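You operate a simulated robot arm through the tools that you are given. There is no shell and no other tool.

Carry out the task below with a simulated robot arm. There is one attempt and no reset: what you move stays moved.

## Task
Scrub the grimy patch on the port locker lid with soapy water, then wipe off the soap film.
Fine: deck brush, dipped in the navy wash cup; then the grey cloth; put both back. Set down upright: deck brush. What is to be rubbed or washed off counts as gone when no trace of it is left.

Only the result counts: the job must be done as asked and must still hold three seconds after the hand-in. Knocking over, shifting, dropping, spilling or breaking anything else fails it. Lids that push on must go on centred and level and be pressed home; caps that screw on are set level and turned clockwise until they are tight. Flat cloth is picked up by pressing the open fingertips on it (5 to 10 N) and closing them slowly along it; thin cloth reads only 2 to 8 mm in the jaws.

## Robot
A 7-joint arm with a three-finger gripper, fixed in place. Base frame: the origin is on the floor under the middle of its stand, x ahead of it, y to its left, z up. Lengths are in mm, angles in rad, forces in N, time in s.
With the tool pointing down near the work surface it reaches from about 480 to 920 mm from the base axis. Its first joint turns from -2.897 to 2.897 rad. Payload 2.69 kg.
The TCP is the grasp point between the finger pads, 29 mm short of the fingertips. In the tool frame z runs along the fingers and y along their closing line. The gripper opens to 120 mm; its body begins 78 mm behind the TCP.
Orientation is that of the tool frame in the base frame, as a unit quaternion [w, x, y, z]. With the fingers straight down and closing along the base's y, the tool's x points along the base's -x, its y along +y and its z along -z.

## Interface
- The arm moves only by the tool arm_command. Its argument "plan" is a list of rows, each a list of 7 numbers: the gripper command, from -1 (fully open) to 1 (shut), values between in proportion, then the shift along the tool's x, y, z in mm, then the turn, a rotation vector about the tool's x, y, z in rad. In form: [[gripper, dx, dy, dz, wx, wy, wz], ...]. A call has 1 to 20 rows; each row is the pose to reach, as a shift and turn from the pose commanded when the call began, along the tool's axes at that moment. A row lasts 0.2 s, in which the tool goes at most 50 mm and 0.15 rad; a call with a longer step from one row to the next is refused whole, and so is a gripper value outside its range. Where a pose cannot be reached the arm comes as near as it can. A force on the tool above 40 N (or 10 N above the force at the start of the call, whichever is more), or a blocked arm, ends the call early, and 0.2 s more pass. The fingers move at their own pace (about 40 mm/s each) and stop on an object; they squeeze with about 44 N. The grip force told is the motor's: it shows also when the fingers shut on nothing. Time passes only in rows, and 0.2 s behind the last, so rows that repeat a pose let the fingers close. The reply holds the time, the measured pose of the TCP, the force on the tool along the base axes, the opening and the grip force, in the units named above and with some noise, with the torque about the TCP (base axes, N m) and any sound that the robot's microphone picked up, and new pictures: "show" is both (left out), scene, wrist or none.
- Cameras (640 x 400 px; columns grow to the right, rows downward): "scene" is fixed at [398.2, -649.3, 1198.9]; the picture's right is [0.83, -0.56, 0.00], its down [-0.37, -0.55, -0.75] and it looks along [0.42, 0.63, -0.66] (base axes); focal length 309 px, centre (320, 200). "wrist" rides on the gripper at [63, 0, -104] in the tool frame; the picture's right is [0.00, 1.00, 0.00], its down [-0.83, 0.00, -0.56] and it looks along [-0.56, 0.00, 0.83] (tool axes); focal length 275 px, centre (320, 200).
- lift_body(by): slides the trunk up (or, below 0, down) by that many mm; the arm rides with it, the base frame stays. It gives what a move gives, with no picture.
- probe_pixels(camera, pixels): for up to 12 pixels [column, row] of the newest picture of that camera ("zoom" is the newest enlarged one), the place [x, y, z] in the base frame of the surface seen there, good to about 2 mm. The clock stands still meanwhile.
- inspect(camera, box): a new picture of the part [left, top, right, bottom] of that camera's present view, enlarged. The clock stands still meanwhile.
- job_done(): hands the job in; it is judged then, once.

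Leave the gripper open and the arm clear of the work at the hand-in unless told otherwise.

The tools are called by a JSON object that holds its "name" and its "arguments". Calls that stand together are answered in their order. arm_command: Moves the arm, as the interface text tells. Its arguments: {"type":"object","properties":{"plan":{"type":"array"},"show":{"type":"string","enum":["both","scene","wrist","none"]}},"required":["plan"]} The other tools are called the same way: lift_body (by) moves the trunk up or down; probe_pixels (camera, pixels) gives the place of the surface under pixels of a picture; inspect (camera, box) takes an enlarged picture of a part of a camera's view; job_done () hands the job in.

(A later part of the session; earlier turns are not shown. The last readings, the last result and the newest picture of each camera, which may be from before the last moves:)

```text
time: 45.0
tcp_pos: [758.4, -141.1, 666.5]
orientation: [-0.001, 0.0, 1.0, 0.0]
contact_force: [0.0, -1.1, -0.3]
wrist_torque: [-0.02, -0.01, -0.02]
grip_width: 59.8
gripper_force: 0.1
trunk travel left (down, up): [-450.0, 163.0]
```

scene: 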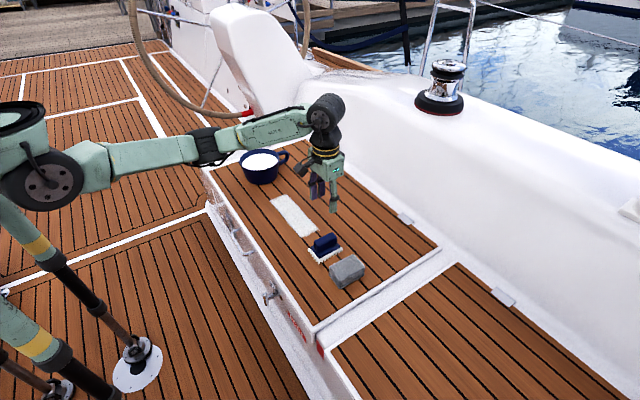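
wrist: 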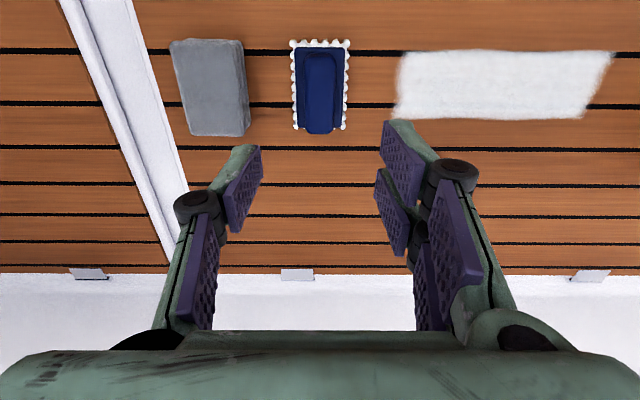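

The brush stands upright at (320,85) in the wrist view, back where it was. I'll move over the grey cloth at (757, −251) with the fingers opening to about 84 mm and look closely.

{"name": "arm_command", "arguments": {"plan": [[0, 0, -15, 0, 0, 0, 0], [-0.2, 0, -45, 0, 0, 0, 0], [-0.4, 0, -80, 0, 0, 0, 0], [-0.4, 0, -103, 0, 0, 0, 0], [-0.4, 0, -110, 0, 0, 0, 0], [-0.4, 0, -110, 0, 0, 0, 0]]}}

{"name": "inspect", "arguments": {"camera": "wrist", "box": [240, 20, 480, 170]}}

{"name": "inspect", "arguments": {"camera": "scene", "box": [300, 225, 380, 295]}}

```text
time: 46.4
tcp_pos: [758.6, -251.5, 668.3]
orientation: [0.0, 0.0, 1.0, 0.0]
contact_force: [-0.6, 0.5, 0.1]
wrist_torque: [-0.01, -0.02, 0.03]
grip_width: 83.7
gripper_force: 0.0
trunk travel left (down, up): [-450.0, 163.0]
```

scene: 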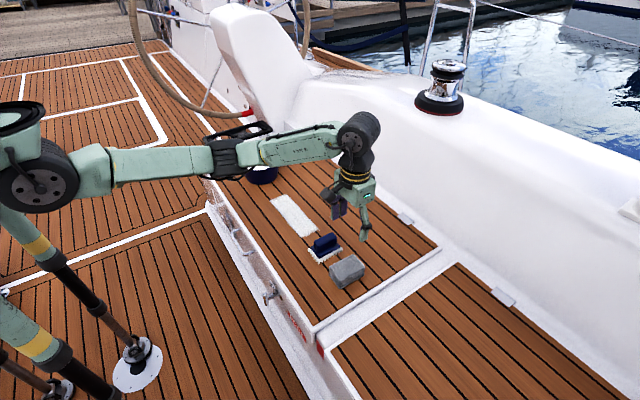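
wrist: 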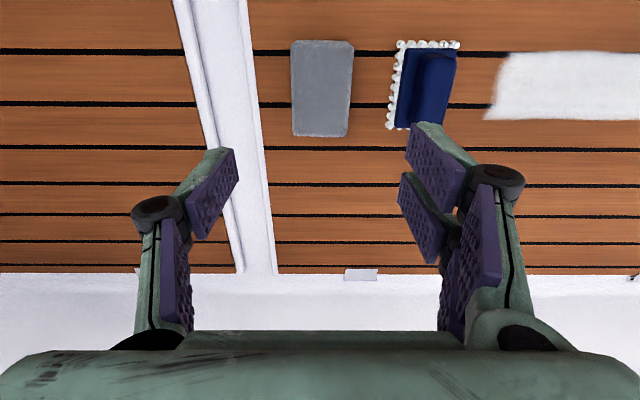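

```text
2.67 times, centred on (360, 95) of wrist
```

zoom: 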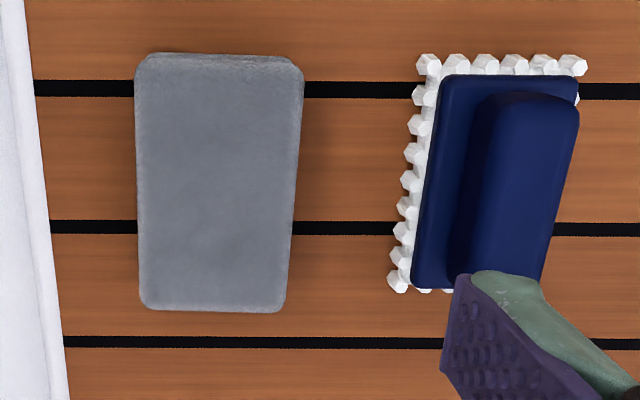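

```text
5.71 times, centred on (340, 260) of scene
```

zoom: 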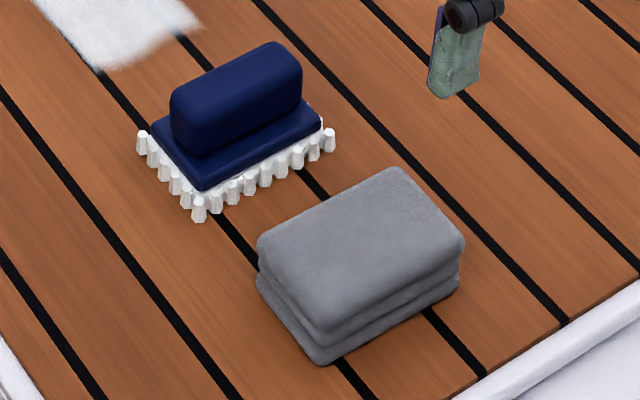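

The cloth is a folded stack at (321,88) in the wrist view. I'll probe its edges and the lid rim beside it, plus the brush position for the record.

{"name": "probe_pixels", "arguments": {"camera": "wrist", "pixels": [[294, 90], [349, 90], [320, 44], [320, 133], [295, 130], [345, 130], [294, 46], [350, 46], [430, 60], [215, 90], [255, 90], [235, 90]]}}

{"name": "probe_pixels", "arguments": {"camera": "zoom", "pixels": [[258, 245], [395, 170], [463, 245], [318, 340], [320, 363], [455, 295], [258, 290], [330, 275], [235, 60], [195, 205], [330, 140], [143, 140]]}}

```text
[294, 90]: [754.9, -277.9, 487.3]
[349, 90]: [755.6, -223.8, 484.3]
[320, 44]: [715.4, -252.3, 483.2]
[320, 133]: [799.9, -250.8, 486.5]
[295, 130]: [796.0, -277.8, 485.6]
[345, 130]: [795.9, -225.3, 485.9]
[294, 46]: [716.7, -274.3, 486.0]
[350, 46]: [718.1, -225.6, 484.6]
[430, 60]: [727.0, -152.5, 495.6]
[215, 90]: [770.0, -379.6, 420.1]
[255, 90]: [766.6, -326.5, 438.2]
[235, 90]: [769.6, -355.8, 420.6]
```

```text
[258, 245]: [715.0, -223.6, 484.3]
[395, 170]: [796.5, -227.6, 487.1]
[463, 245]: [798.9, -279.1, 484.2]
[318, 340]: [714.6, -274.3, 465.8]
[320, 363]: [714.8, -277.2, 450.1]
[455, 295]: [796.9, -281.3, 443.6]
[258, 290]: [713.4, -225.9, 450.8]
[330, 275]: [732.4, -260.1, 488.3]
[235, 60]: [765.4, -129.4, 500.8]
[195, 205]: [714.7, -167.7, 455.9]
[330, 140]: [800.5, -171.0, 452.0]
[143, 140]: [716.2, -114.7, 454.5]
```

The cloth spans x 714–799, y −279…−223 and z 444–488, and neither neighbour is in the fingers' way. I'll descend with the 84 mm opening to TCP z≈488, which puts the fingertips about 15 mm above the lid.

{"name": "arm_command", "arguments": {"plan": [[-0.4, 0, 0, 25, 0, 0, 0], [-0.4, 1, 0, 60, 0, 0, 0], [-0.4, 2, 0, 95, 0, 0, 0], [-0.4, 2, 0, 125, 0, 0, 0], [-0.4, 2, 0, 150, 0, 0, 0], [-0.4, 2, 0, 165, 0, 0, 0], [-0.4, 2, 0, 175, 0, 0, 0], [-0.4, 2, 0, 180, 0, 0, 0], [-0.4, 2, 0, 180, 0, 0, 0]]}}

```text
time: 48.4
tcp_pos: [756.3, -250.4, 485.6]
orientation: [0.0, -0.001, 1.0, 0.0]
contact_force: [-0.7, -0.3, 0.4]
wrist_torque: [0.0, -0.01, -0.01]
grip_width: 84.2
gripper_force: 0.0
trunk travel left (down, up): [-450.0, 163.0]
```

scene: 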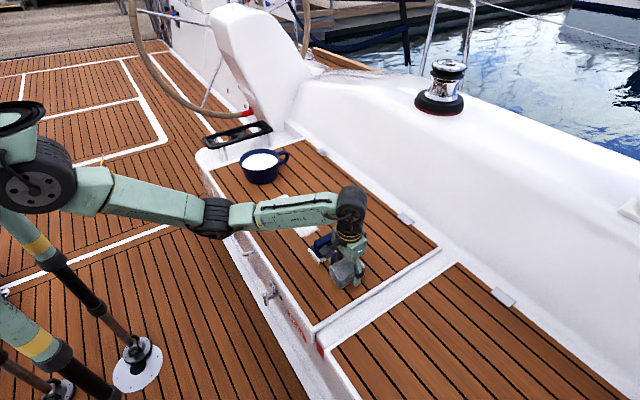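
wrist: 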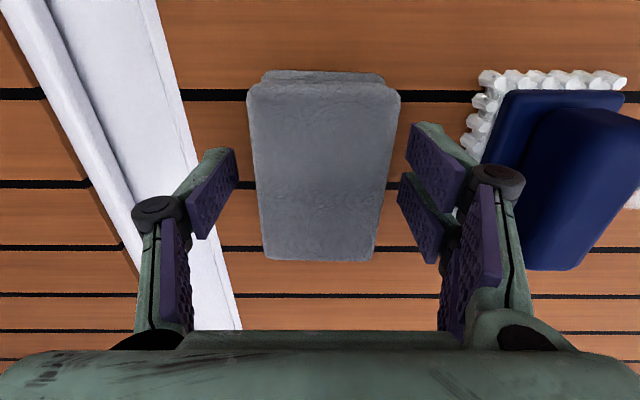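

The fingers straddle the cloth and clear the brush. I'll close slowly on it.

{"name": "arm_command", "arguments": {"plan": [[-0.25, 0, 0, 0, 0, 0, 0], [-0.1, 0, 0, 0, 0, 0, 0], [0.0, 0, 0, 0, 0, 0, 0], [0.1, 0, 0, 0, 0, 0, 0], [0.2, 0, 0, 0, 0, 0, 0], [0.3, 0, 0, 0, 0, 0, 0], [0.3, 0, 0, 0, 0, 0, 0], [0.3, 0, 0, 0, 0, 0, 0]]}}

```text
time: 50.2
tcp_pos: [755.5, -250.0, 486.2]
orientation: [0.0, -0.001, 1.0, -0.001]
contact_force: [0.2, 0.9, 2.3]
wrist_torque: [0.04, 0.02, -0.06]
grip_width: 58.8
gripper_force: 44.2
trunk travel left (down, up): [-450.0, 163.0]
```

scene: 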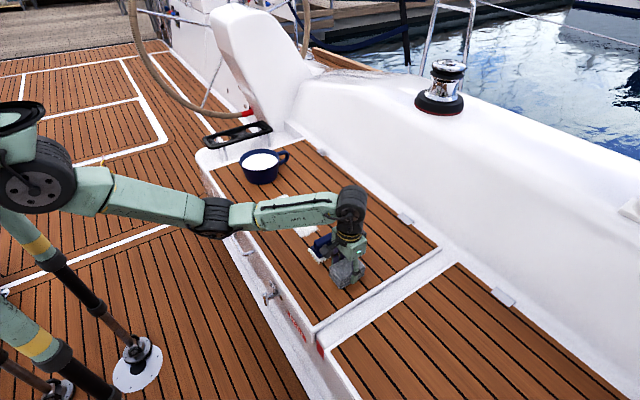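
wrist: 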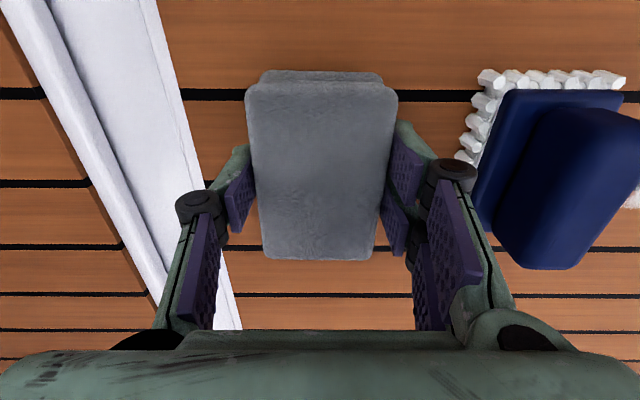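

The cloth is gripped (58.8 mm, 44 N). Before moving, I'll probe how far the fingers and knuckles stick out sideways, because wiping the near end of the patch brings the −y finger close to the brush.

{"name": "probe_pixels", "arguments": {"camera": "wrist", "pixels": [[178, 205], [190, 215], [235, 160], [222, 175], [475, 170], [465, 185], [428, 140], [170, 310], [155, 330], [490, 300], [250, 170], [120, 335]]}}

{"name": "inspect", "arguments": {"camera": "scene", "box": [290, 170, 390, 300]}}

```text
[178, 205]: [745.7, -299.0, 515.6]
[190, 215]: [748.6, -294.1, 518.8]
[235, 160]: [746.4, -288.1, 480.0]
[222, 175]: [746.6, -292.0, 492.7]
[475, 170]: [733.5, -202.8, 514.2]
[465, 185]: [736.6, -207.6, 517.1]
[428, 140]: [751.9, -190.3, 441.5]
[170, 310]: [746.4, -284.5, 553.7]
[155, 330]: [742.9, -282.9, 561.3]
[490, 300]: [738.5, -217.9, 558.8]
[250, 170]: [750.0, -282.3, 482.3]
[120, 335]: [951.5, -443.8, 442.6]
```

```text
3.08 times, centred on (340, 235) of scene
```

zoom: 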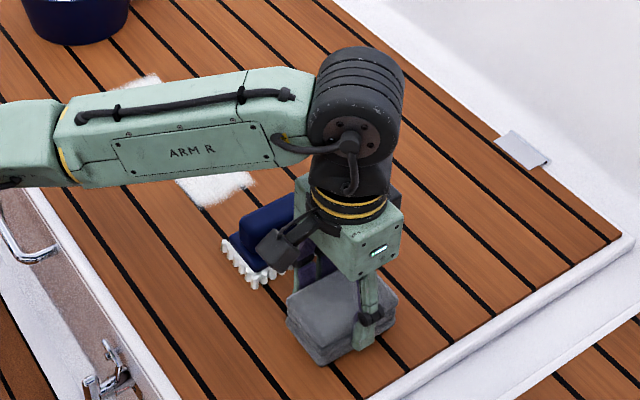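

The gripper half-width is about 50 mm at the knuckles, so wiping down to TCP y≈−42 still leaves the brush 18 mm clear. I'll lift the cloth well above the brush, carry it to the near end of the film at (761, −40), and lower to just above the lid.

{"name": "arm_command", "arguments": {"plan": [[0.6, 0, 0, -8, 0, 0, 0], [0.6, 0, 0, -30, 0, 0, 0], [0.6, 0, 0, -65, 0, 0, 0], [0.6, 0, 0, -100, 0, 0, 0], [0.6, 0, 0, -125, 0, 0, 0], [0.6, -1, 20, -130, 0, 0, 0], [0.6, -2, 55, -130, 0, 0, 0], [0.6, -3, 95, -130, 0, 0, 0], [0.6, -4, 135, -130, 0, 0, 0], [0.6, -5, 170, -130, 0, 0, 0], [0.6, -5, 197, -130, 0, 0, 0], [0.6, -5, 210, -125, 0, 0, 0], [0.6, -5, 210, -105, 0, 0, 0], [0.6, -5, 210, -75, 0, 0, 0], [0.6, -5, 210, -45, 0, 0, 0], [0.6, -5, 210, -20, 0, 0, 0], [0.6, -5, 210, 0, 0, 0, 0], [0.6, -5, 210, 0, 0, 0, 0]]}}

```text
time: 54.0
tcp_pos: [760.8, -41.3, 487.2]
orientation: [0.0, 0.0, 1.0, 0.0]
contact_force: [0.6, 0.1, -1.4]
wrist_torque: [-0.05, 0.0, 0.0]
grip_width: 58.9
gripper_force: 44.1
trunk travel left (down, up): [-450.0, 163.0]
```

scene: 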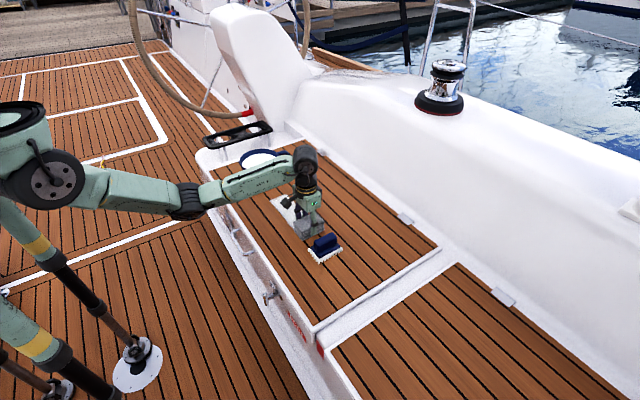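
wrist: 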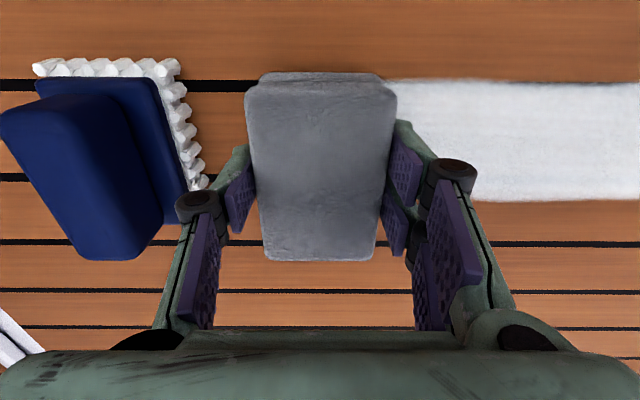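

The cloth is just above the film's near end, clear of the brush. I'll creep down to contact.

{"name": "arm_command", "arguments": {"plan": [[0.6, 0, 0, 0.5, 0, 0, 0], [0.6, 0, 0, 1, 0, 0, 0], [0.6, 0, 0, 1.5, 0, 0, 0], [0.6, 0, 0, 2, 0, 0, 0], [0.6, 0, 0, 2, 0, 0, 0]], "show": "none"}}

```text
time: 55.2
tcp_pos: [761.5, -40.8, 485.9]
orientation: [0.001, 0.0, 1.0, 0.0]
contact_force: [-1.7, 0.5, 8.9]
wrist_torque: [0.1, 0.15, -0.1]
grip_width: 58.8
gripper_force: 43.8
trunk travel left (down, up): [-450.0, 163.0]
```

It reads 8.9 N of pressing force. I'll wipe in one slow stroke: 4 mm to −y, then along to the cup end at y≈168.

{"name": "arm_command", "arguments": {"plan": [[0.6, 0, -4, 0.3, 0, 0, 0], [0.6, 0, 2, 0.3, 0, 0, 0], [0.6, 0, 13, 0.3, 0, 0, 0], [0.6, 0, 25, 0.3, 0, 0, 0], [0.6, 0, 37, 0.3, 0, 0, 0], [0.6, 0, 49, 0.3, 0, 0, 0], [0.6, 0, 61, 0.3, 0, 0, 0], [0.6, 0, 73, 0.3, 0, 0, 0], [0.6, 0, 85, 0.3, 0, 0, 0], [0.6, 0, 97, 0.3, 0, 0, 0], [0.6, 0, 109, 0.3, 0, 0, 0], [0.6, 0, 121, 0.3, 0, 0, 0], [0.6, 0, 133, 0.3, 0, 0, 0], [0.6, 0, 145, 0.3, 0, 0, 0], [0.6, 0, 157, 0.3, 0, 0, 0], [0.6, 0, 169, 0.3, 0, 0, 0], [0.6, 0, 181, 0.3, 0, 0, 0], [0.6, 0, 193, 0.3, 0, 0, 0], [0.6, 0, 203, 0.3, 0, 0, 0], [0.6, 0, 209, 0.3, 0, 0, 0]]}}

{"name": "inspect", "arguments": {"camera": "wrist", "box": [0, 40, 280, 220]}}

```text
time: 59.4
tcp_pos: [762.1, 167.6, 486.3]
orientation: [0.002, 0.0, 1.0, 0.001]
contact_force: [2.2, -7.2, 17.6]
wrist_torque: [-0.28, -0.01, 0.01]
grip_width: 58.7
gripper_force: 44.4
trunk travel left (down, up): [-450.0, 163.0]
```

scene: 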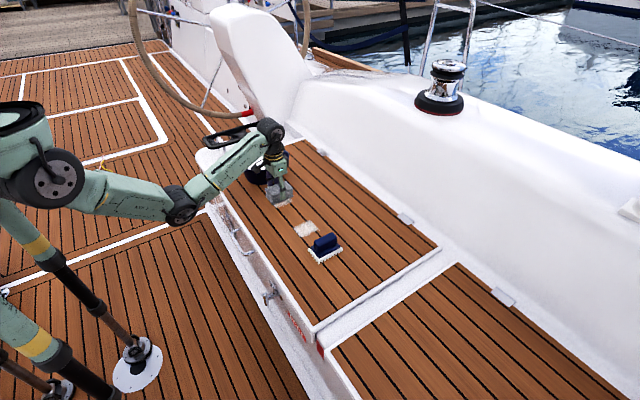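
wrist: 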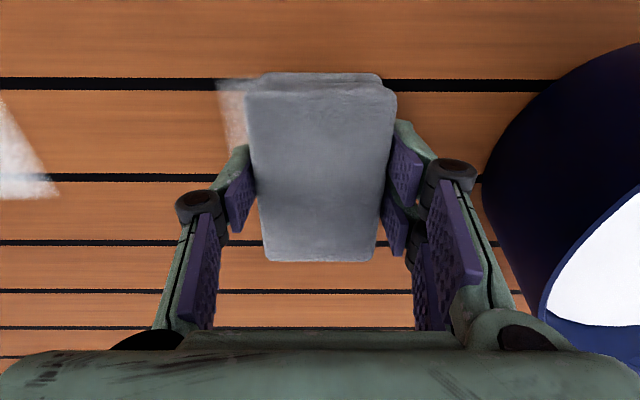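

```text
2.22 times, centred on (140, 130) of wrist
```

zoom: 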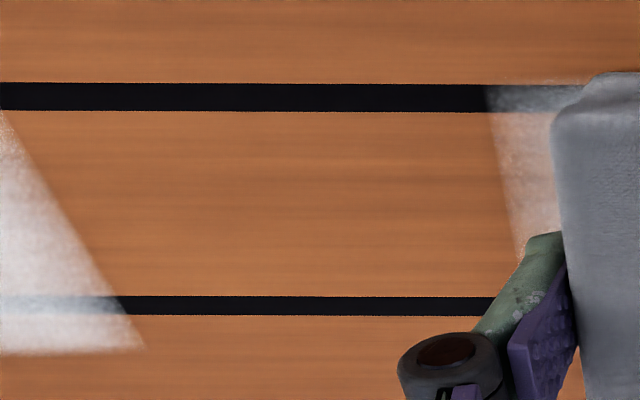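

The middle came clean in one pass, and only faint film remains at both ends, where the cloth made less travel. I'll rub back and forth over the cup end (y 128–178), keeping clear of the cup.

{"name": "arm_command", "arguments": {"plan": [[0.6, 0, 6, 0, 0, 0, 0], [0.6, 0, 10, 0, 0, 0, 0], [0.6, 0, 0, 0, 0, 0, 0], [0.6, 2, -13, 0, 0, 0, 0], [0.6, 3, -26, 0, 0, 0, 0], [0.6, 3, -38, 0, 0, 0, 0], [0.6, 3, -28, 0, 0, 0, 0], [0.6, 3, -15, 0, 0, 0, 0], [0.6, 3, -2, 0, 0, 0, 0], [0.6, 3, 10, 0, 0, 0, 0], [0.6, 0, 2, 0, 0, 0, 0], [0.6, -3, -12, 0, 0, 0, 0], [0.6, -3, -26, 0, 0, 0, 0], [0.6, -3, -38, 0, 0, 0, 0], [0.6, -3, -28, 0, 0, 0, 0], [0.6, -3, -15, 0, 0, 0, 0], [0.6, -3, -2, 0, 0, 0, 0], [0.6, -2, 10, 0, 0, 0, 0], [0.6, 0, 2, 0, 0, 0, 0], [0.6, 0, -10, 0, 0, 0, 0]]}}

```text
time: 63.6
tcp_pos: [759.1, 158.9, 485.3]
orientation: [0.0, 0.0, 1.0, 0.0]
contact_force: [0.2, 6.6, 10.2]
wrist_torque: [0.22, -0.09, 0.02]
grip_width: 58.8
gripper_force: 44.3
trunk travel left (down, up): [-450.0, 163.0]
```

scene: 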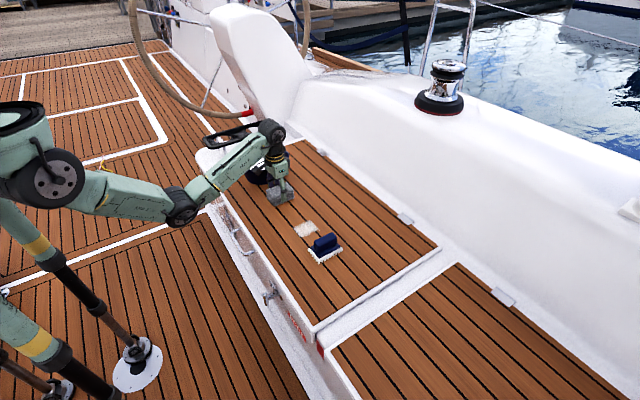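
wrist: 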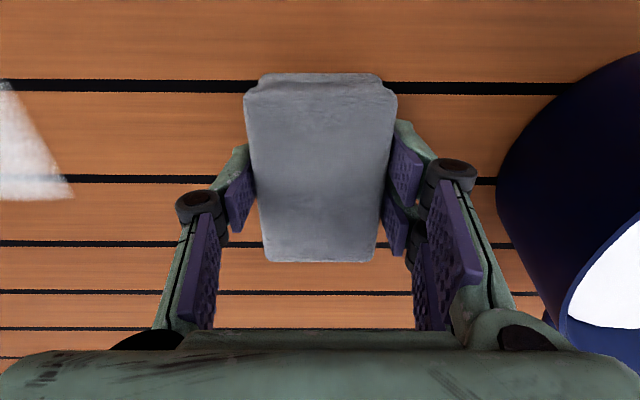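

The cup end looks clean beside the cloth. Now I'll wipe all the way back to the near end, stopping at y≈−44.

{"name": "arm_command", "arguments": {"plan": [[0.6, 0, -8, 0, 0, 0, 0], [0.6, 0, -20, 0, 0, 0, 0], [0.6, 0, -32, 0, 0, 0, 0], [0.6, 0, -44, 0, 0, 0, 0], [0.6, 0, -56, 0, 0, 0, 0], [0.6, 0, -68, 0, 0, 0, 0], [0.6, 0, -80, 0, 0, 0, 0], [0.6, 0, -92, 0, 0, 0, 0], [0.6, 0, -104, 0, 0, 0, 0], [0.6, 0, -116, 0, 0, 0, 0], [0.6, 0, -128, 0, 0, 0, 0], [0.6, 0, -140, 0, 0, 0, 0], [0.6, 0, -152, 0, 0, 0, 0], [0.6, 0, -164, 0, 0, 0, 0], [0.6, 0, -176, 0, 0, 0, 0], [0.6, 0, -188, 0, 0, 0, 0], [0.6, 0, -198, 0, 0, 0, 0], [0.6, 0, -202, 0, 0, 0, 0]]}}

```text
time: 67.4
tcp_pos: [762.1, -41.4, 484.2]
orientation: [0.003, -0.001, 1.0, 0.0]
contact_force: [1.4, 9.7, 20.7]
wrist_torque: [0.39, 0.22, -0.11]
grip_width: 59.0
gripper_force: 44.4
trunk travel left (down, up): [-450.0, 163.0]
```

scene: 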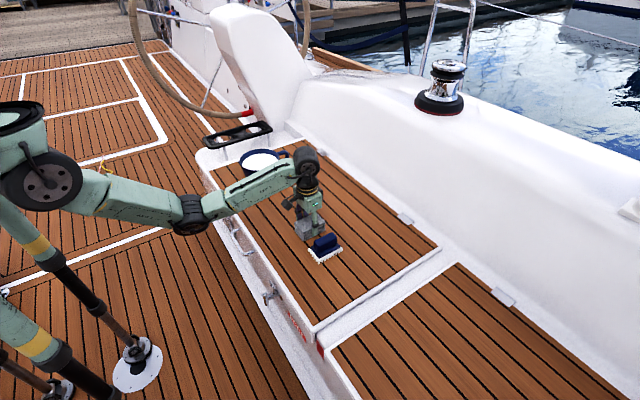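
wrist: 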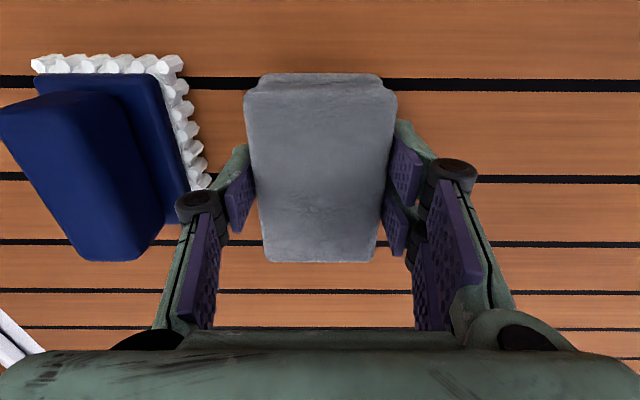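

The middle is clean and the force is about 21 N. I'll ease off slightly and rub back and forth over the near end (y −45 to −5), with small x offsets, staying short of the brush.

{"name": "arm_command", "arguments": {"plan": [[0.6, 0, -2, -0.4, 0, 0, 0], [0.6, 2, 8, -0.4, 0, 0, 0], [0.6, 3, 20, -0.4, 0, 0, 0], [0.6, 3, 32, -0.4, 0, 0, 0], [0.6, 3, 40, -0.4, 0, 0, 0], [0.6, 3, 30, -0.4, 0, 0, 0], [0.6, 3, 18, -0.4, 0, 0, 0], [0.6, 3, 6, -0.4, 0, 0, 0], [0.6, 2, -2, -0.4, 0, 0, 0], [0.6, -1, 6, -0.4, 0, 0, 0], [0.6, -3, 18, -0.4, 0, 0, 0], [0.6, -3, 30, -0.4, 0, 0, 0], [0.6, -3, 40, -0.4, 0, 0, 0], [0.6, -3, 30, -0.4, 0, 0, 0], [0.6, -3, 18, -0.4, 0, 0, 0], [0.6, -3, 6, -0.4, 0, 0, 0], [0.6, -2, -2, -0.4, 0, 0, 0], [0.6, 0, 8, -0.4, 0, 0, 0], [0.6, 0, 20, -0.4, 0, 0, 0], [0.6, 0, 32, -0.4, 0, 0, 0]]}}

```text
time: 71.6
tcp_pos: [760.7, -10.7, 486.0]
orientation: [0.0, 0.001, 1.0, 0.0]
contact_force: [0.8, -0.9, 0.3]
wrist_torque: [-0.07, -0.08, -0.05]
grip_width: 59.1
gripper_force: 43.8
trunk travel left (down, up): [-450.0, 163.0]
```

scene: 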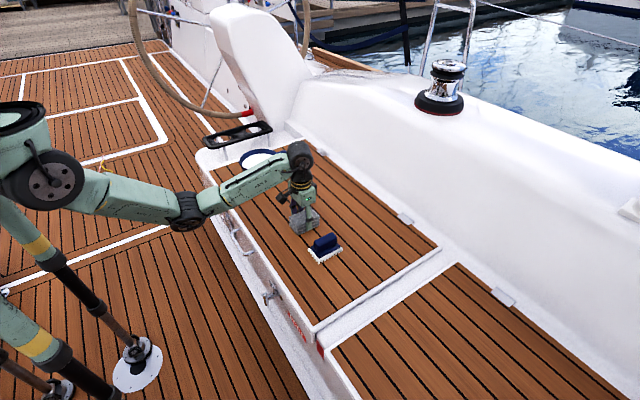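
wrist: 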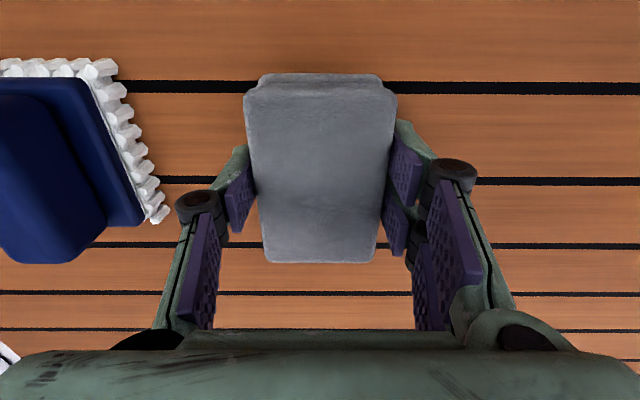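

The force reads near zero at this spot and the wood looks clean. I'll lift the cloth and move it partway towards its home at safe height, so I can inspect the whole lid for film left over.

{"name": "arm_command", "arguments": {"plan": [[0.6, 0, 0, -8, 0, 0, 0], [0.6, 0, 0, -30, 0, 0, 0], [0.6, 0, 0, -65, 0, 0, 0], [0.6, 0, 0, -100, 0, 0, 0], [0.6, 0, 0, -135, 0, 0, 0], [0.6, 0, 0, -165, 0, 0, 0], [0.6, 0, -30, -180, 0, 0, 0], [0.6, 0, -70, -180, 0, 0, 0], [0.6, 0, -110, -180, 0, 0, 0], [0.6, 0, -150, -180, 0, 0, 0], [0.6, 0, -165, -180, 0, 0, 0], [0.6, 0, -165, -180, 0, 0, 0]]}}

{"name": "inspect", "arguments": {"camera": "scene", "box": [245, 170, 345, 270]}}

{"name": "inspect", "arguments": {"camera": "wrist", "box": [360, 0, 640, 180]}}

```text
time: 74.2
tcp_pos: [761.6, -177.2, 665.5]
orientation: [0.001, 0.0, 1.0, -0.001]
contact_force: [0.3, -0.3, -0.2]
wrist_torque: [0.0, 0.02, 0.03]
grip_width: 58.6
gripper_force: 43.8
trunk travel left (down, up): [-450.0, 163.0]
```

scene: 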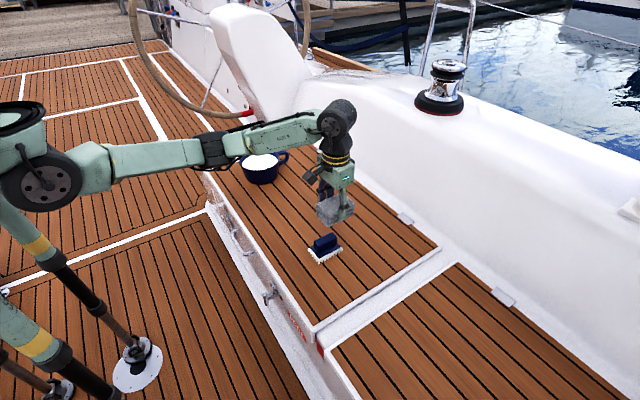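
wrist: 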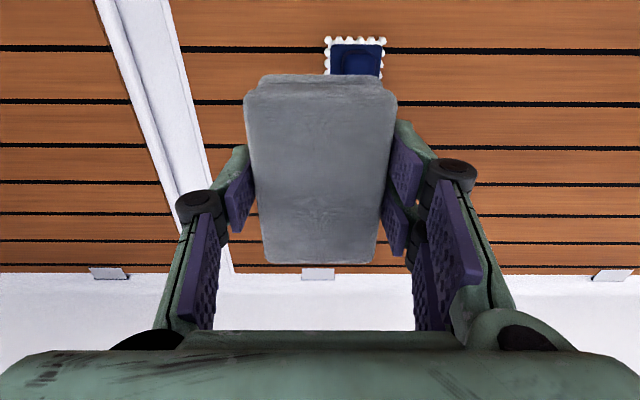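

```text
4.00 times, centred on (295, 220) of scene
```

zoom: 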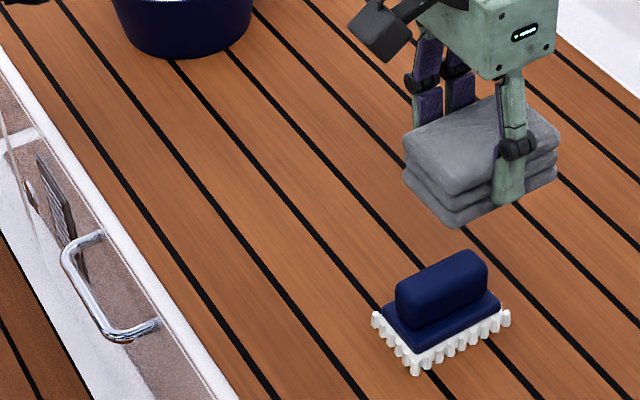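

```text
2.22 times, centred on (500, 90) of wrist
```

zoom: 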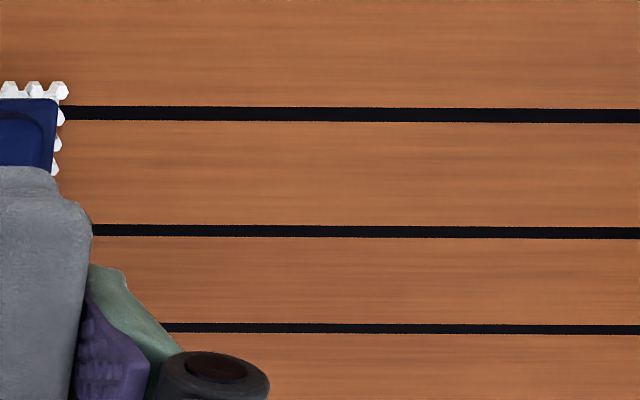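

The lid looks clean from here. I'll zoom in hard on the former patch area to look for faint traces at both ends.

{"name": "inspect", "arguments": {"camera": "scene", "box": [265, 185, 325, 222]}}

{"name": "inspect", "arguments": {"camera": "scene", "box": [275, 205, 335, 245]}}

```text
10.67 times, centred on (295, 204) of scene
```

zoom: 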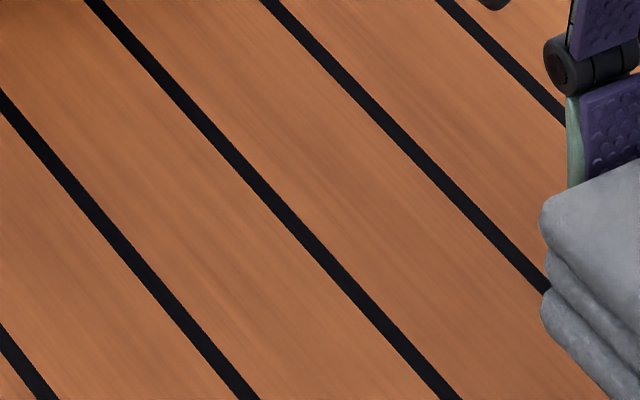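

```text
10.00 times, centred on (305, 225) of scene
```

zoom: 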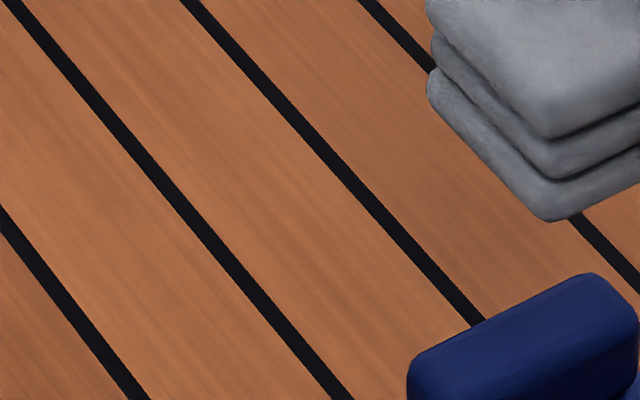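

No trace is visible. For margin I'll make one more full light wipe. First I'll go back over the near end and lower to just above the lid.

{"name": "arm_command", "arguments": {"plan": [[0.6, 0, 15, 0, 0, 0, 0], [0.6, 0, 50, 0, 0, 0, 0], [0.6, 0, 90, 0, 0, 0, 0], [0.6, 0, 120, 0, 0, 0, 0], [0.6, 0, 136, 0, 0, 0, 0], [0.6, 0, 136, 25, 0, 0, 0], [0.6, 0, 136, 65, 0, 0, 0], [0.6, 0, 136, 105, 0, 0, 0], [0.6, 0, 136, 140, 0, 0, 0], [0.6, 0, 136, 163, 0, 0, 0], [0.6, 0, 136, 175, 0, 0, 0], [0.6, 0, 136, 178, 0, 0, 0], [0.6, 0, 136, 179, 0, 0, 0], [0.6, 0, 136, 180, 0, 0, 0], [0.6, 0, 136, 180, 0, 0, 0]]}}

```text
time: 77.4
tcp_pos: [761.0, -38.7, 484.9]
orientation: [-0.002, 0.001, 1.0, 0.0]
contact_force: [-0.7, -0.2, -1.1]
wrist_torque: [0.03, 0.0, 0.0]
grip_width: 59.0
gripper_force: 43.7
trunk travel left (down, up): [-450.0, 163.0]
```

scene: 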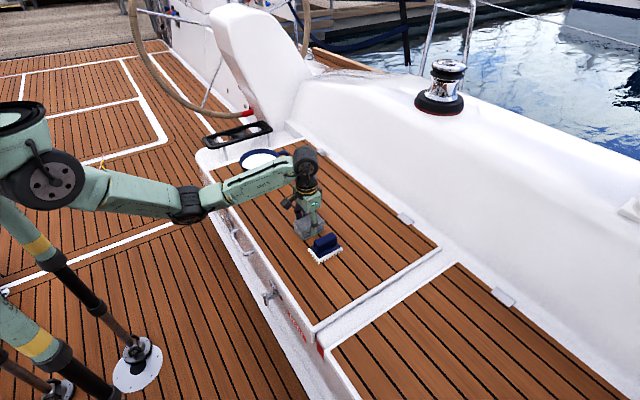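
wrist: 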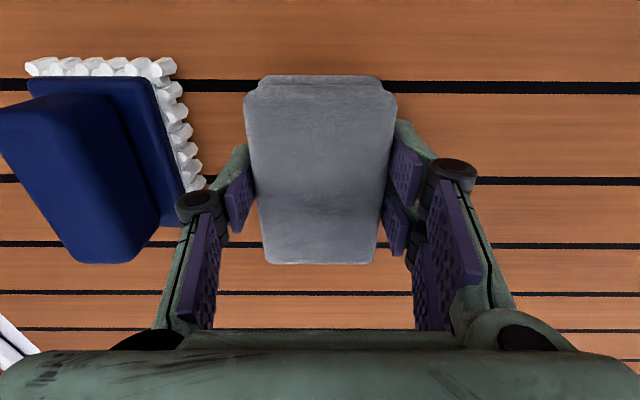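

Not touching yet, so I'll creep down in half-millimetre steps.

{"name": "arm_command", "arguments": {"plan": [[0.6, 0, -2, 0.5, 0, 0, 0], [0.6, 0, -4, 1, 0, 0, 0], [0.6, 0, -4, 1.3, 0, 0, 0], [0.6, 0, -4, 1.3, 0, 0, 0]], "show": "none"}}

```text
time: 78.4
tcp_pos: [760.6, -43.0, 484.5]
orientation: [0.001, 0.0, 1.0, 0.0]
contact_force: [1.1, 3.9, 8.4]
wrist_torque: [0.18, 0.28, -0.1]
grip_width: 58.8
gripper_force: 44.3
trunk travel left (down, up): [-450.0, 163.0]
```

It reads 8.4 N. I'll rub the near end once and then start the last long wipe towards the cup end.

{"name": "arm_command", "arguments": {"plan": [[0.6, 2, 10, 0.2, 0, 0, 0], [0.6, 3, 24, 0.2, 0, 0, 0], [0.6, 3, 38, 0.2, 0, 0, 0], [0.6, 3, 24, 0.2, 0, 0, 0], [0.6, 3, 10, 0.2, 0, 0, 0], [0.6, 1, -1, 0.2, 0, 0, 0], [0.6, -3, 8, 0.2, 0, 0, 0], [0.6, -3, 22, 0.2, 0, 0, 0], [0.6, -3, 36, 0.2, 0, 0, 0], [0.6, -3, 22, 0.2, 0, 0, 0], [0.6, -3, 8, 0.2, 0, 0, 0], [0.6, -2, -1, 0.2, 0, 0, 0], [0.6, 0, 8, 0.2, 0, 0, 0], [0.6, 0, 22, 0.2, 0, 0, 0], [0.6, 0, 36, 0.2, 0, 0, 0], [0.6, 0, 50, 0.2, 0, 0, 0], [0.6, 0, 64, 0.2, 0, 0, 0], [0.6, 0, 78, 0.2, 0, 0, 0], [0.6, 0, 92, 0.2, 0, 0, 0], [0.6, 0, 102, 0.2, 0, 0, 0]], "show": "none"}}

```text
time: 82.6
tcp_pos: [761.1, 57.1, 485.1]
orientation: [0.002, 0.0, 1.0, 0.0]
contact_force: [1.6, -8.3, 18.4]
wrist_torque: [-0.23, 0.12, 0.1]
grip_width: 58.9
gripper_force: 43.9
trunk travel left (down, up): [-450.0, 163.0]
```

The force is about 18 N at y≈57, within limits. I'll continue to the cup end (y≈175) and rub it once more.

{"name": "arm_command", "arguments": {"plan": [[0.6, 0, 12, 0, 0, 0, 0], [0.6, 0, 26, 0, 0, 0, 0], [0.6, 0, 40, 0, 0, 0, 0], [0.6, 0, 54, 0, 0, 0, 0], [0.6, 0, 68, 0, 0, 0, 0], [0.6, 0, 82, 0, 0, 0, 0], [0.6, 0, 96, 0, 0, 0, 0], [0.6, 0, 109, 0, 0, 0, 0], [0.6, 0, 117, 0, 0, 0, 0], [0.6, 2, 107, 0, 0, 0, 0], [0.6, 3, 93, 0, 0, 0, 0], [0.6, 3, 79, 0, 0, 0, 0], [0.6, 3, 93, 0, 0, 0, 0], [0.6, 3, 107, 0, 0, 0, 0], [0.6, 0, 117, 0, 0, 0, 0], [0.6, -3, 107, 0, 0, 0, 0], [0.6, -3, 93, 0, 0, 0, 0], [0.6, -3, 79, 0, 0, 0, 0], [0.6, -3, 93, 0, 0, 0, 0], [0.6, -3, 105, 0, 0, 0, 0]]}}

```text
time: 86.8
tcp_pos: [764.6, 161.7, 483.3]
orientation: [0.001, 0.001, 1.0, -0.001]
contact_force: [1.1, -7.1, 15.2]
wrist_torque: [-0.13, -0.19, -0.09]
grip_width: 58.8
gripper_force: 44.7
trunk travel left (down, up): [-450.0, 163.0]
```

scene: 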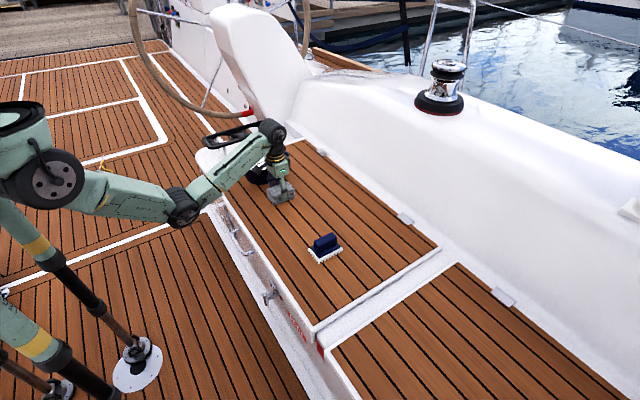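
wrist: 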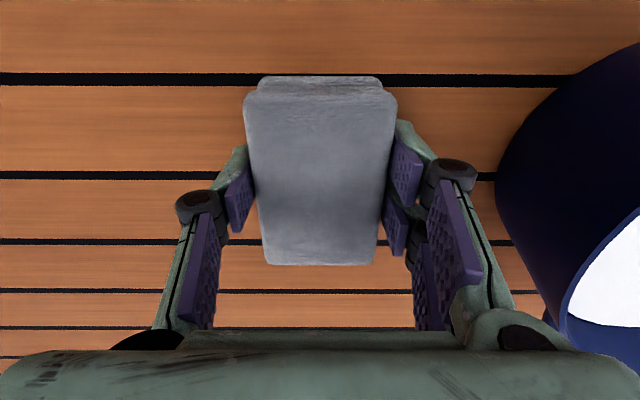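

The lid is clean all along. Now I'll lift the cloth straight up 150 mm and carry it back above its home at (756, −250).

{"name": "arm_command", "arguments": {"plan": [[0.6, 0, -2, -8, 0, 0, 0], [0.6, 0, -4, -30, 0, 0, 0], [0.6, 0, -4, -65, 0, 0, 0], [0.6, 0, -4, -105, 0, 0, 0], [0.6, 0, -4, -140, 0, 0, 0], [0.6, 1, -20, -150, 0, 0, 0], [0.6, 2, -55, -150, 0, 0, 0], [0.6, 3, -95, -150, 0, 0, 0], [0.6, 4, -135, -150, 0, 0, 0], [0.6, 5, -175, -150, 0, 0, 0], [0.6, 6, -215, -150, 0, 0, 0], [0.6, 7, -255, -150, 0, 0, 0], [0.6, 8, -295, -150, 0, 0, 0], [0.6, 8, -335, -150, 0, 0, 0], [0.6, 8, -370, -150, 0, 0, 0], [0.6, 8, -398, -150, 0, 0, 0], [0.6, 8, -412, -150, 0, 0, 0], [0.6, 8, -412, -150, 0, 0, 0]]}}

{"name": "inspect", "arguments": {"camera": "scene", "box": [255, 180, 355, 265]}}

{"name": "inspect", "arguments": {"camera": "wrist", "box": [220, 50, 420, 280]}}

```text
time: 90.6
tcp_pos: [756.2, -250.1, 632.0]
orientation: [0.001, 0.0, 1.0, 0.0]
contact_force: [0.0, 0.2, -0.9]
wrist_torque: [0.04, 0.04, 0.02]
grip_width: 58.9
gripper_force: 44.2
trunk travel left (down, up): [-450.0, 163.0]
```

scene: 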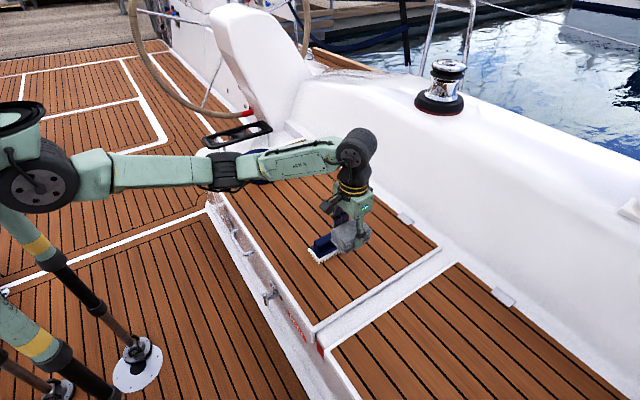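
wrist: 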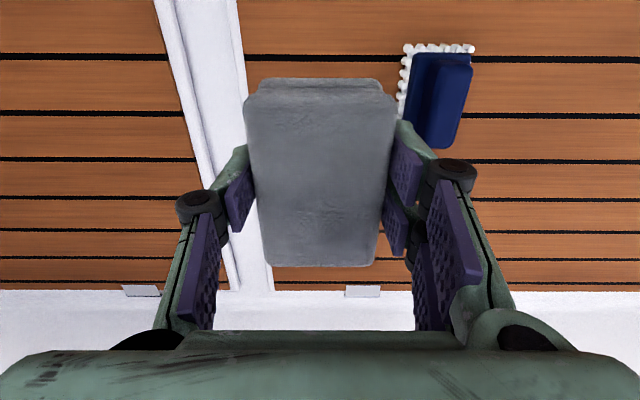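

```text
4.71 times, centred on (305, 222) of scene
```

zoom: 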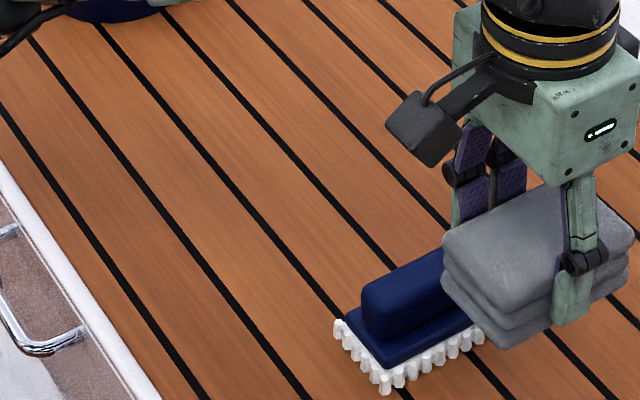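

```text
1.74 times, centred on (320, 165) of wrist
```

zoom: 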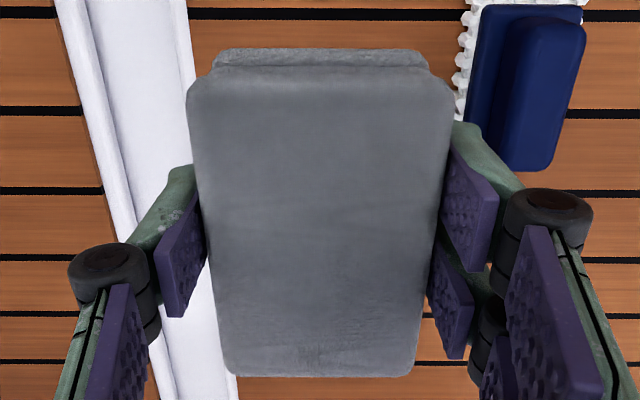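

The lid is spotless, and the cloth is above its home with the brush clear beside it. I'll lower it to just above the lid.

{"name": "arm_command", "arguments": {"plan": [[0.6, 0, 0, 20, 0, 0, 0], [0.6, 0, 0, 50, 0, 0, 0], [0.6, 0, 0, 85, 0, 0, 0], [0.6, 0, 0, 112, 0, 0, 0], [0.6, 0, 0, 130, 0, 0, 0], [0.6, 0, 0, 140, 0, 0, 0], [0.6, 0, 0, 144, 0, 0, 0], [0.6, 0, 0, 145, 0, 0, 0], [0.6, 0, 0, 145, 0, 0, 0]]}}

```text
time: 92.6
tcp_pos: [756.3, -249.1, 489.3]
orientation: [0.0, 0.0, 1.0, 0.0]
contact_force: [-0.2, -0.2, -1.3]
wrist_torque: [-0.01, -0.03, -0.02]
grip_width: 59.0
gripper_force: 44.1
trunk travel left (down, up): [-450.0, 163.0]
```

scene: 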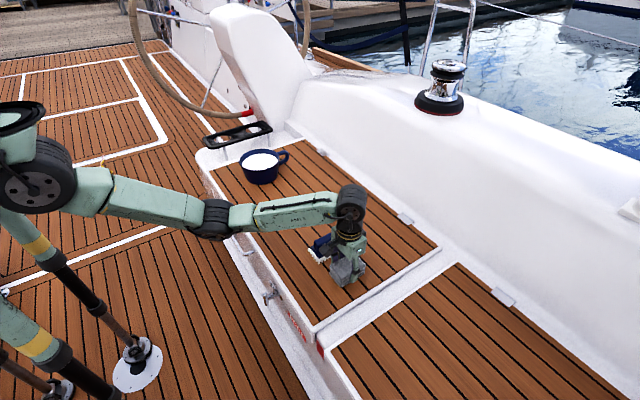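
wrist: 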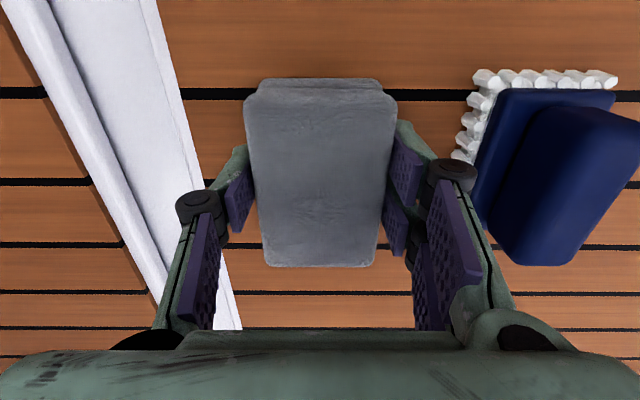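

It's about 4 mm above contact, so I'll creep down the last few millimetres.

{"name": "arm_command", "arguments": {"plan": [[0.6, 0, -0.5, 1, 0, 0, 0], [0.6, 0, -0.5, 2, 0, 0, 0], [0.6, 0, -0.5, 3, 0, 0, 0], [0.6, 0, -0.5, 3.5, 0, 0, 0], [0.6, 0, -0.5, 3.5, 0, 0, 0]], "show": "none"}}

```text
time: 93.8
tcp_pos: [755.5, -250.0, 484.7]
orientation: [-0.001, 0.0, 1.0, 0.001]
contact_force: [0.9, -0.7, 0.2]
wrist_torque: [0.0, -0.03, 0.01]
grip_width: 58.9
gripper_force: 44.3
trunk travel left (down, up): [-450.0, 163.0]
```

Almost there. I'll go one more millimetre in half steps.

{"name": "arm_command", "arguments": {"plan": [[0.6, 0, 0, 0.5, 0, 0, 0], [0.6, 0, 0, 0.5, 0, 0, 0], [0.6, 0, 0, 1, 0, 0, 0], [0.6, 0, 0, 1, 0, 0, 0]], "show": "none"}}

```text
time: 94.8
tcp_pos: [757.4, -251.5, 483.5]
orientation: [0.0, 0.0, 1.0, 0.0]
contact_force: [0.0, -0.2, -0.1]
wrist_torque: [0.03, -0.02, 0.03]
grip_width: 58.7
gripper_force: 44.3
trunk travel left (down, up): [-450.0, 163.0]
```

Still no contact, so I'll keep creeping.

{"name": "arm_command", "arguments": {"plan": [[0.6, 0, 0, 0.5, 0, 0, 0], [0.6, 0, 0, 0.5, 0, 0, 0], [0.6, 0, 0, 1, 0, 0, 0], [0.6, 0, 0, 1, 0, 0, 0]], "show": "none"}}

```text
time: 95.8
tcp_pos: [755.9, -250.6, 484.0]
orientation: [0.001, 0.0, 1.0, -0.001]
contact_force: [0.4, -2.9, 7.0]
wrist_torque: [0.12, 0.12, 0.0]
grip_width: 58.8
gripper_force: 44.2
trunk travel left (down, up): [-450.0, 163.0]
```

The cloth is resting on the lid (7 N). I'll open gently to 84 mm and rise straight up.

{"name": "arm_command", "arguments": {"plan": [[0.0, 0, 0, 0, 0, 0, 0], [-0.1, 0, 0, 0, 0, 0, 0], [-0.2, 0, 0, 0, 0, 0, 0], [-0.3, 0, 0, 0, 0, 0, 0], [-0.4, 0, 0, 0, 0, 0, 0], [-0.4, 0, 0, 0, 0, 0, 0], [-0.4, 0, 0, 0, 0, 0, 0], [-0.4, 0, 0, -8, 0, 0, 0], [-0.4, 0, 0, -25, 0, 0, 0], [-0.4, 0, 0, -55, 0, 0, 0], [-0.4, 0, 0, -95, 0, 0, 0], [-0.4, 0, 0, -135, 0, 0, 0], [-0.4, 0, 0, -175, 0, 0, 0], [-0.4, 0, 0, -200, 0, 0, 0], [-0.4, 0, 0, -200, 0, 0, 0]]}}

{"name": "inspect", "arguments": {"camera": "scene", "box": [300, 225, 380, 295]}}

```text
time: 99.0
tcp_pos: [756.4, -249.2, 681.4]
orientation: [-0.001, 0.0, 1.0, -0.001]
contact_force: [0.1, -0.3, 0.6]
wrist_torque: [-0.02, 0.01, -0.04]
grip_width: 84.1
gripper_force: 0.0
trunk travel left (down, up): [-450.0, 163.0]
```

scene: 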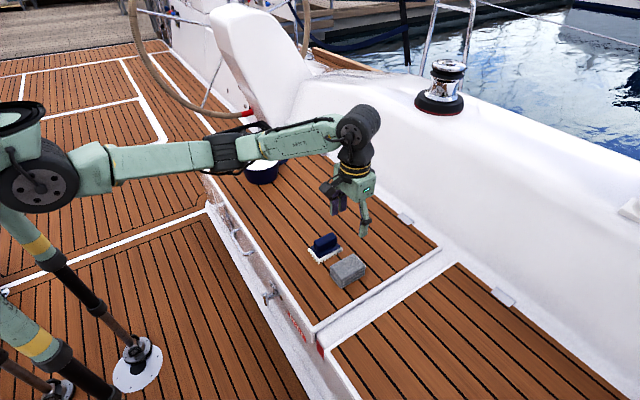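
wrist: 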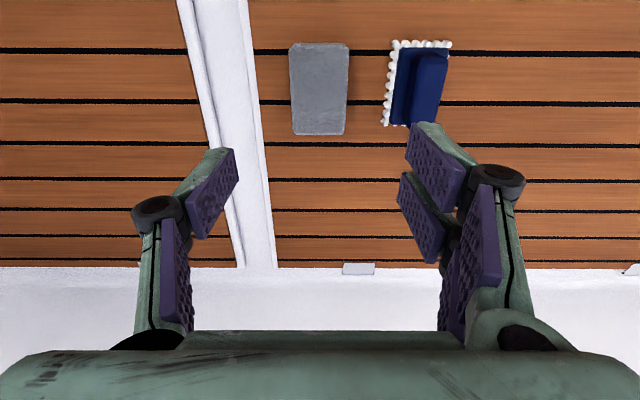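

```text
5.71 times, centred on (340, 260) of scene
```

zoom: 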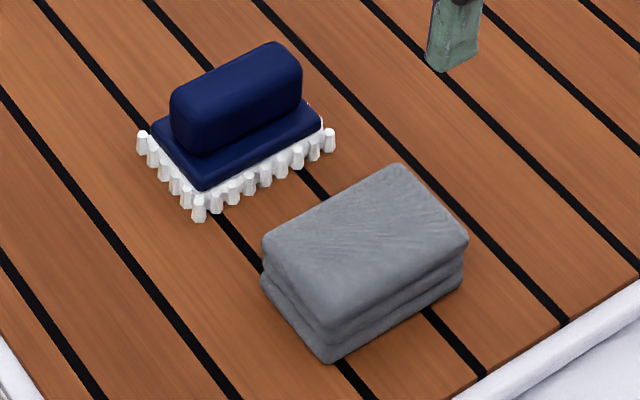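

The cloth and brush are both back in place and standing properly. I'll retreat up and back towards the start pose with the gripper fully open, then do a final clear-view check.

{"name": "arm_command", "arguments": {"plan": [[-0.5, 10, 4, -15, 0, 0, 0], [-0.6, 30, 10, -35, 0, 0, 0], [-0.8, 55, 18, -55, 0, 0, 0], [-1, 80, 26, -75, 0, 0, 0], [-1, 105, 35, -95, 0, 0, 0], [-1, 130, 44, -115, 0, 0, 0], [-1, 155, 53, -135, 0, 0, 0], [-1, 180, 62, -155, 0, 0, 0], [-1, 205, 71, -170, 0, 0, 0], [-1, 230, 80, -182, 0, 0, 0], [-1, 250, 86, -190, 0, 0, 0], [-1, 250, 86, -190, 0, 0, 0]]}}

{"name": "inspect", "arguments": {"camera": "scene", "box": [240, 150, 380, 295]}}

{"name": "inspect", "arguments": {"camera": "wrist", "box": [240, 140, 500, 290]}}

```text
time: 101.6
tcp_pos: [504.8, -164.7, 874.0]
orientation: [0.0, 0.0, 1.0, -0.001]
contact_force: [1.1, 0.1, -0.4]
wrist_torque: [0.0, -0.02, -0.01]
grip_width: 120.0
gripper_force: 0.0
trunk travel left (down, up): [-450.0, 163.0]
```

scene: 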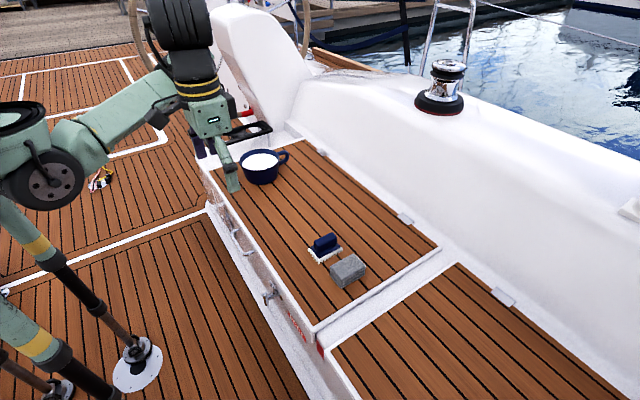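
wrist: 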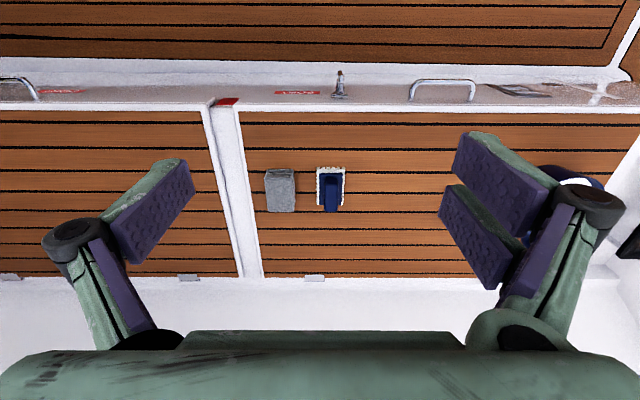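

```text
2.76 times, centred on (310, 222) of scene
```

zoom: 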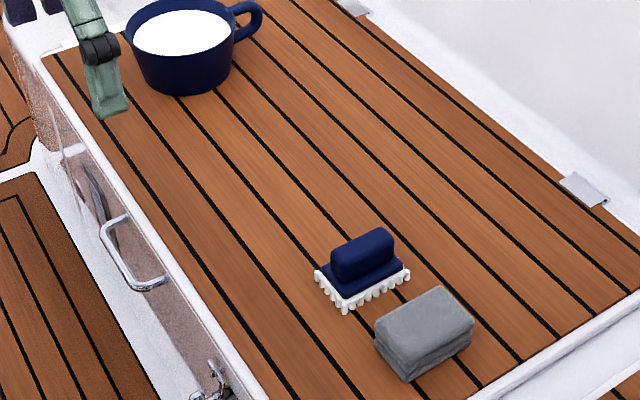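

```text
2.46 times, centred on (370, 215) of wrist
```

zoom: 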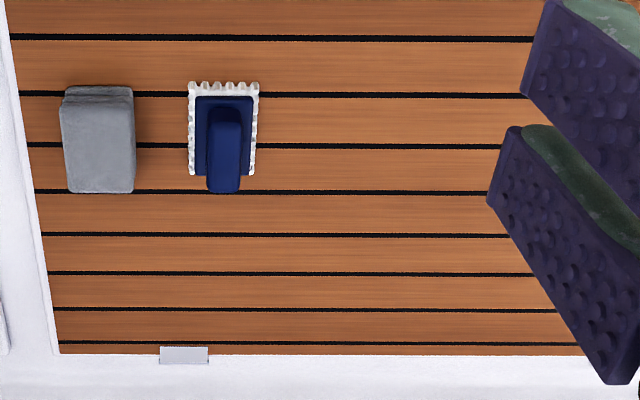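

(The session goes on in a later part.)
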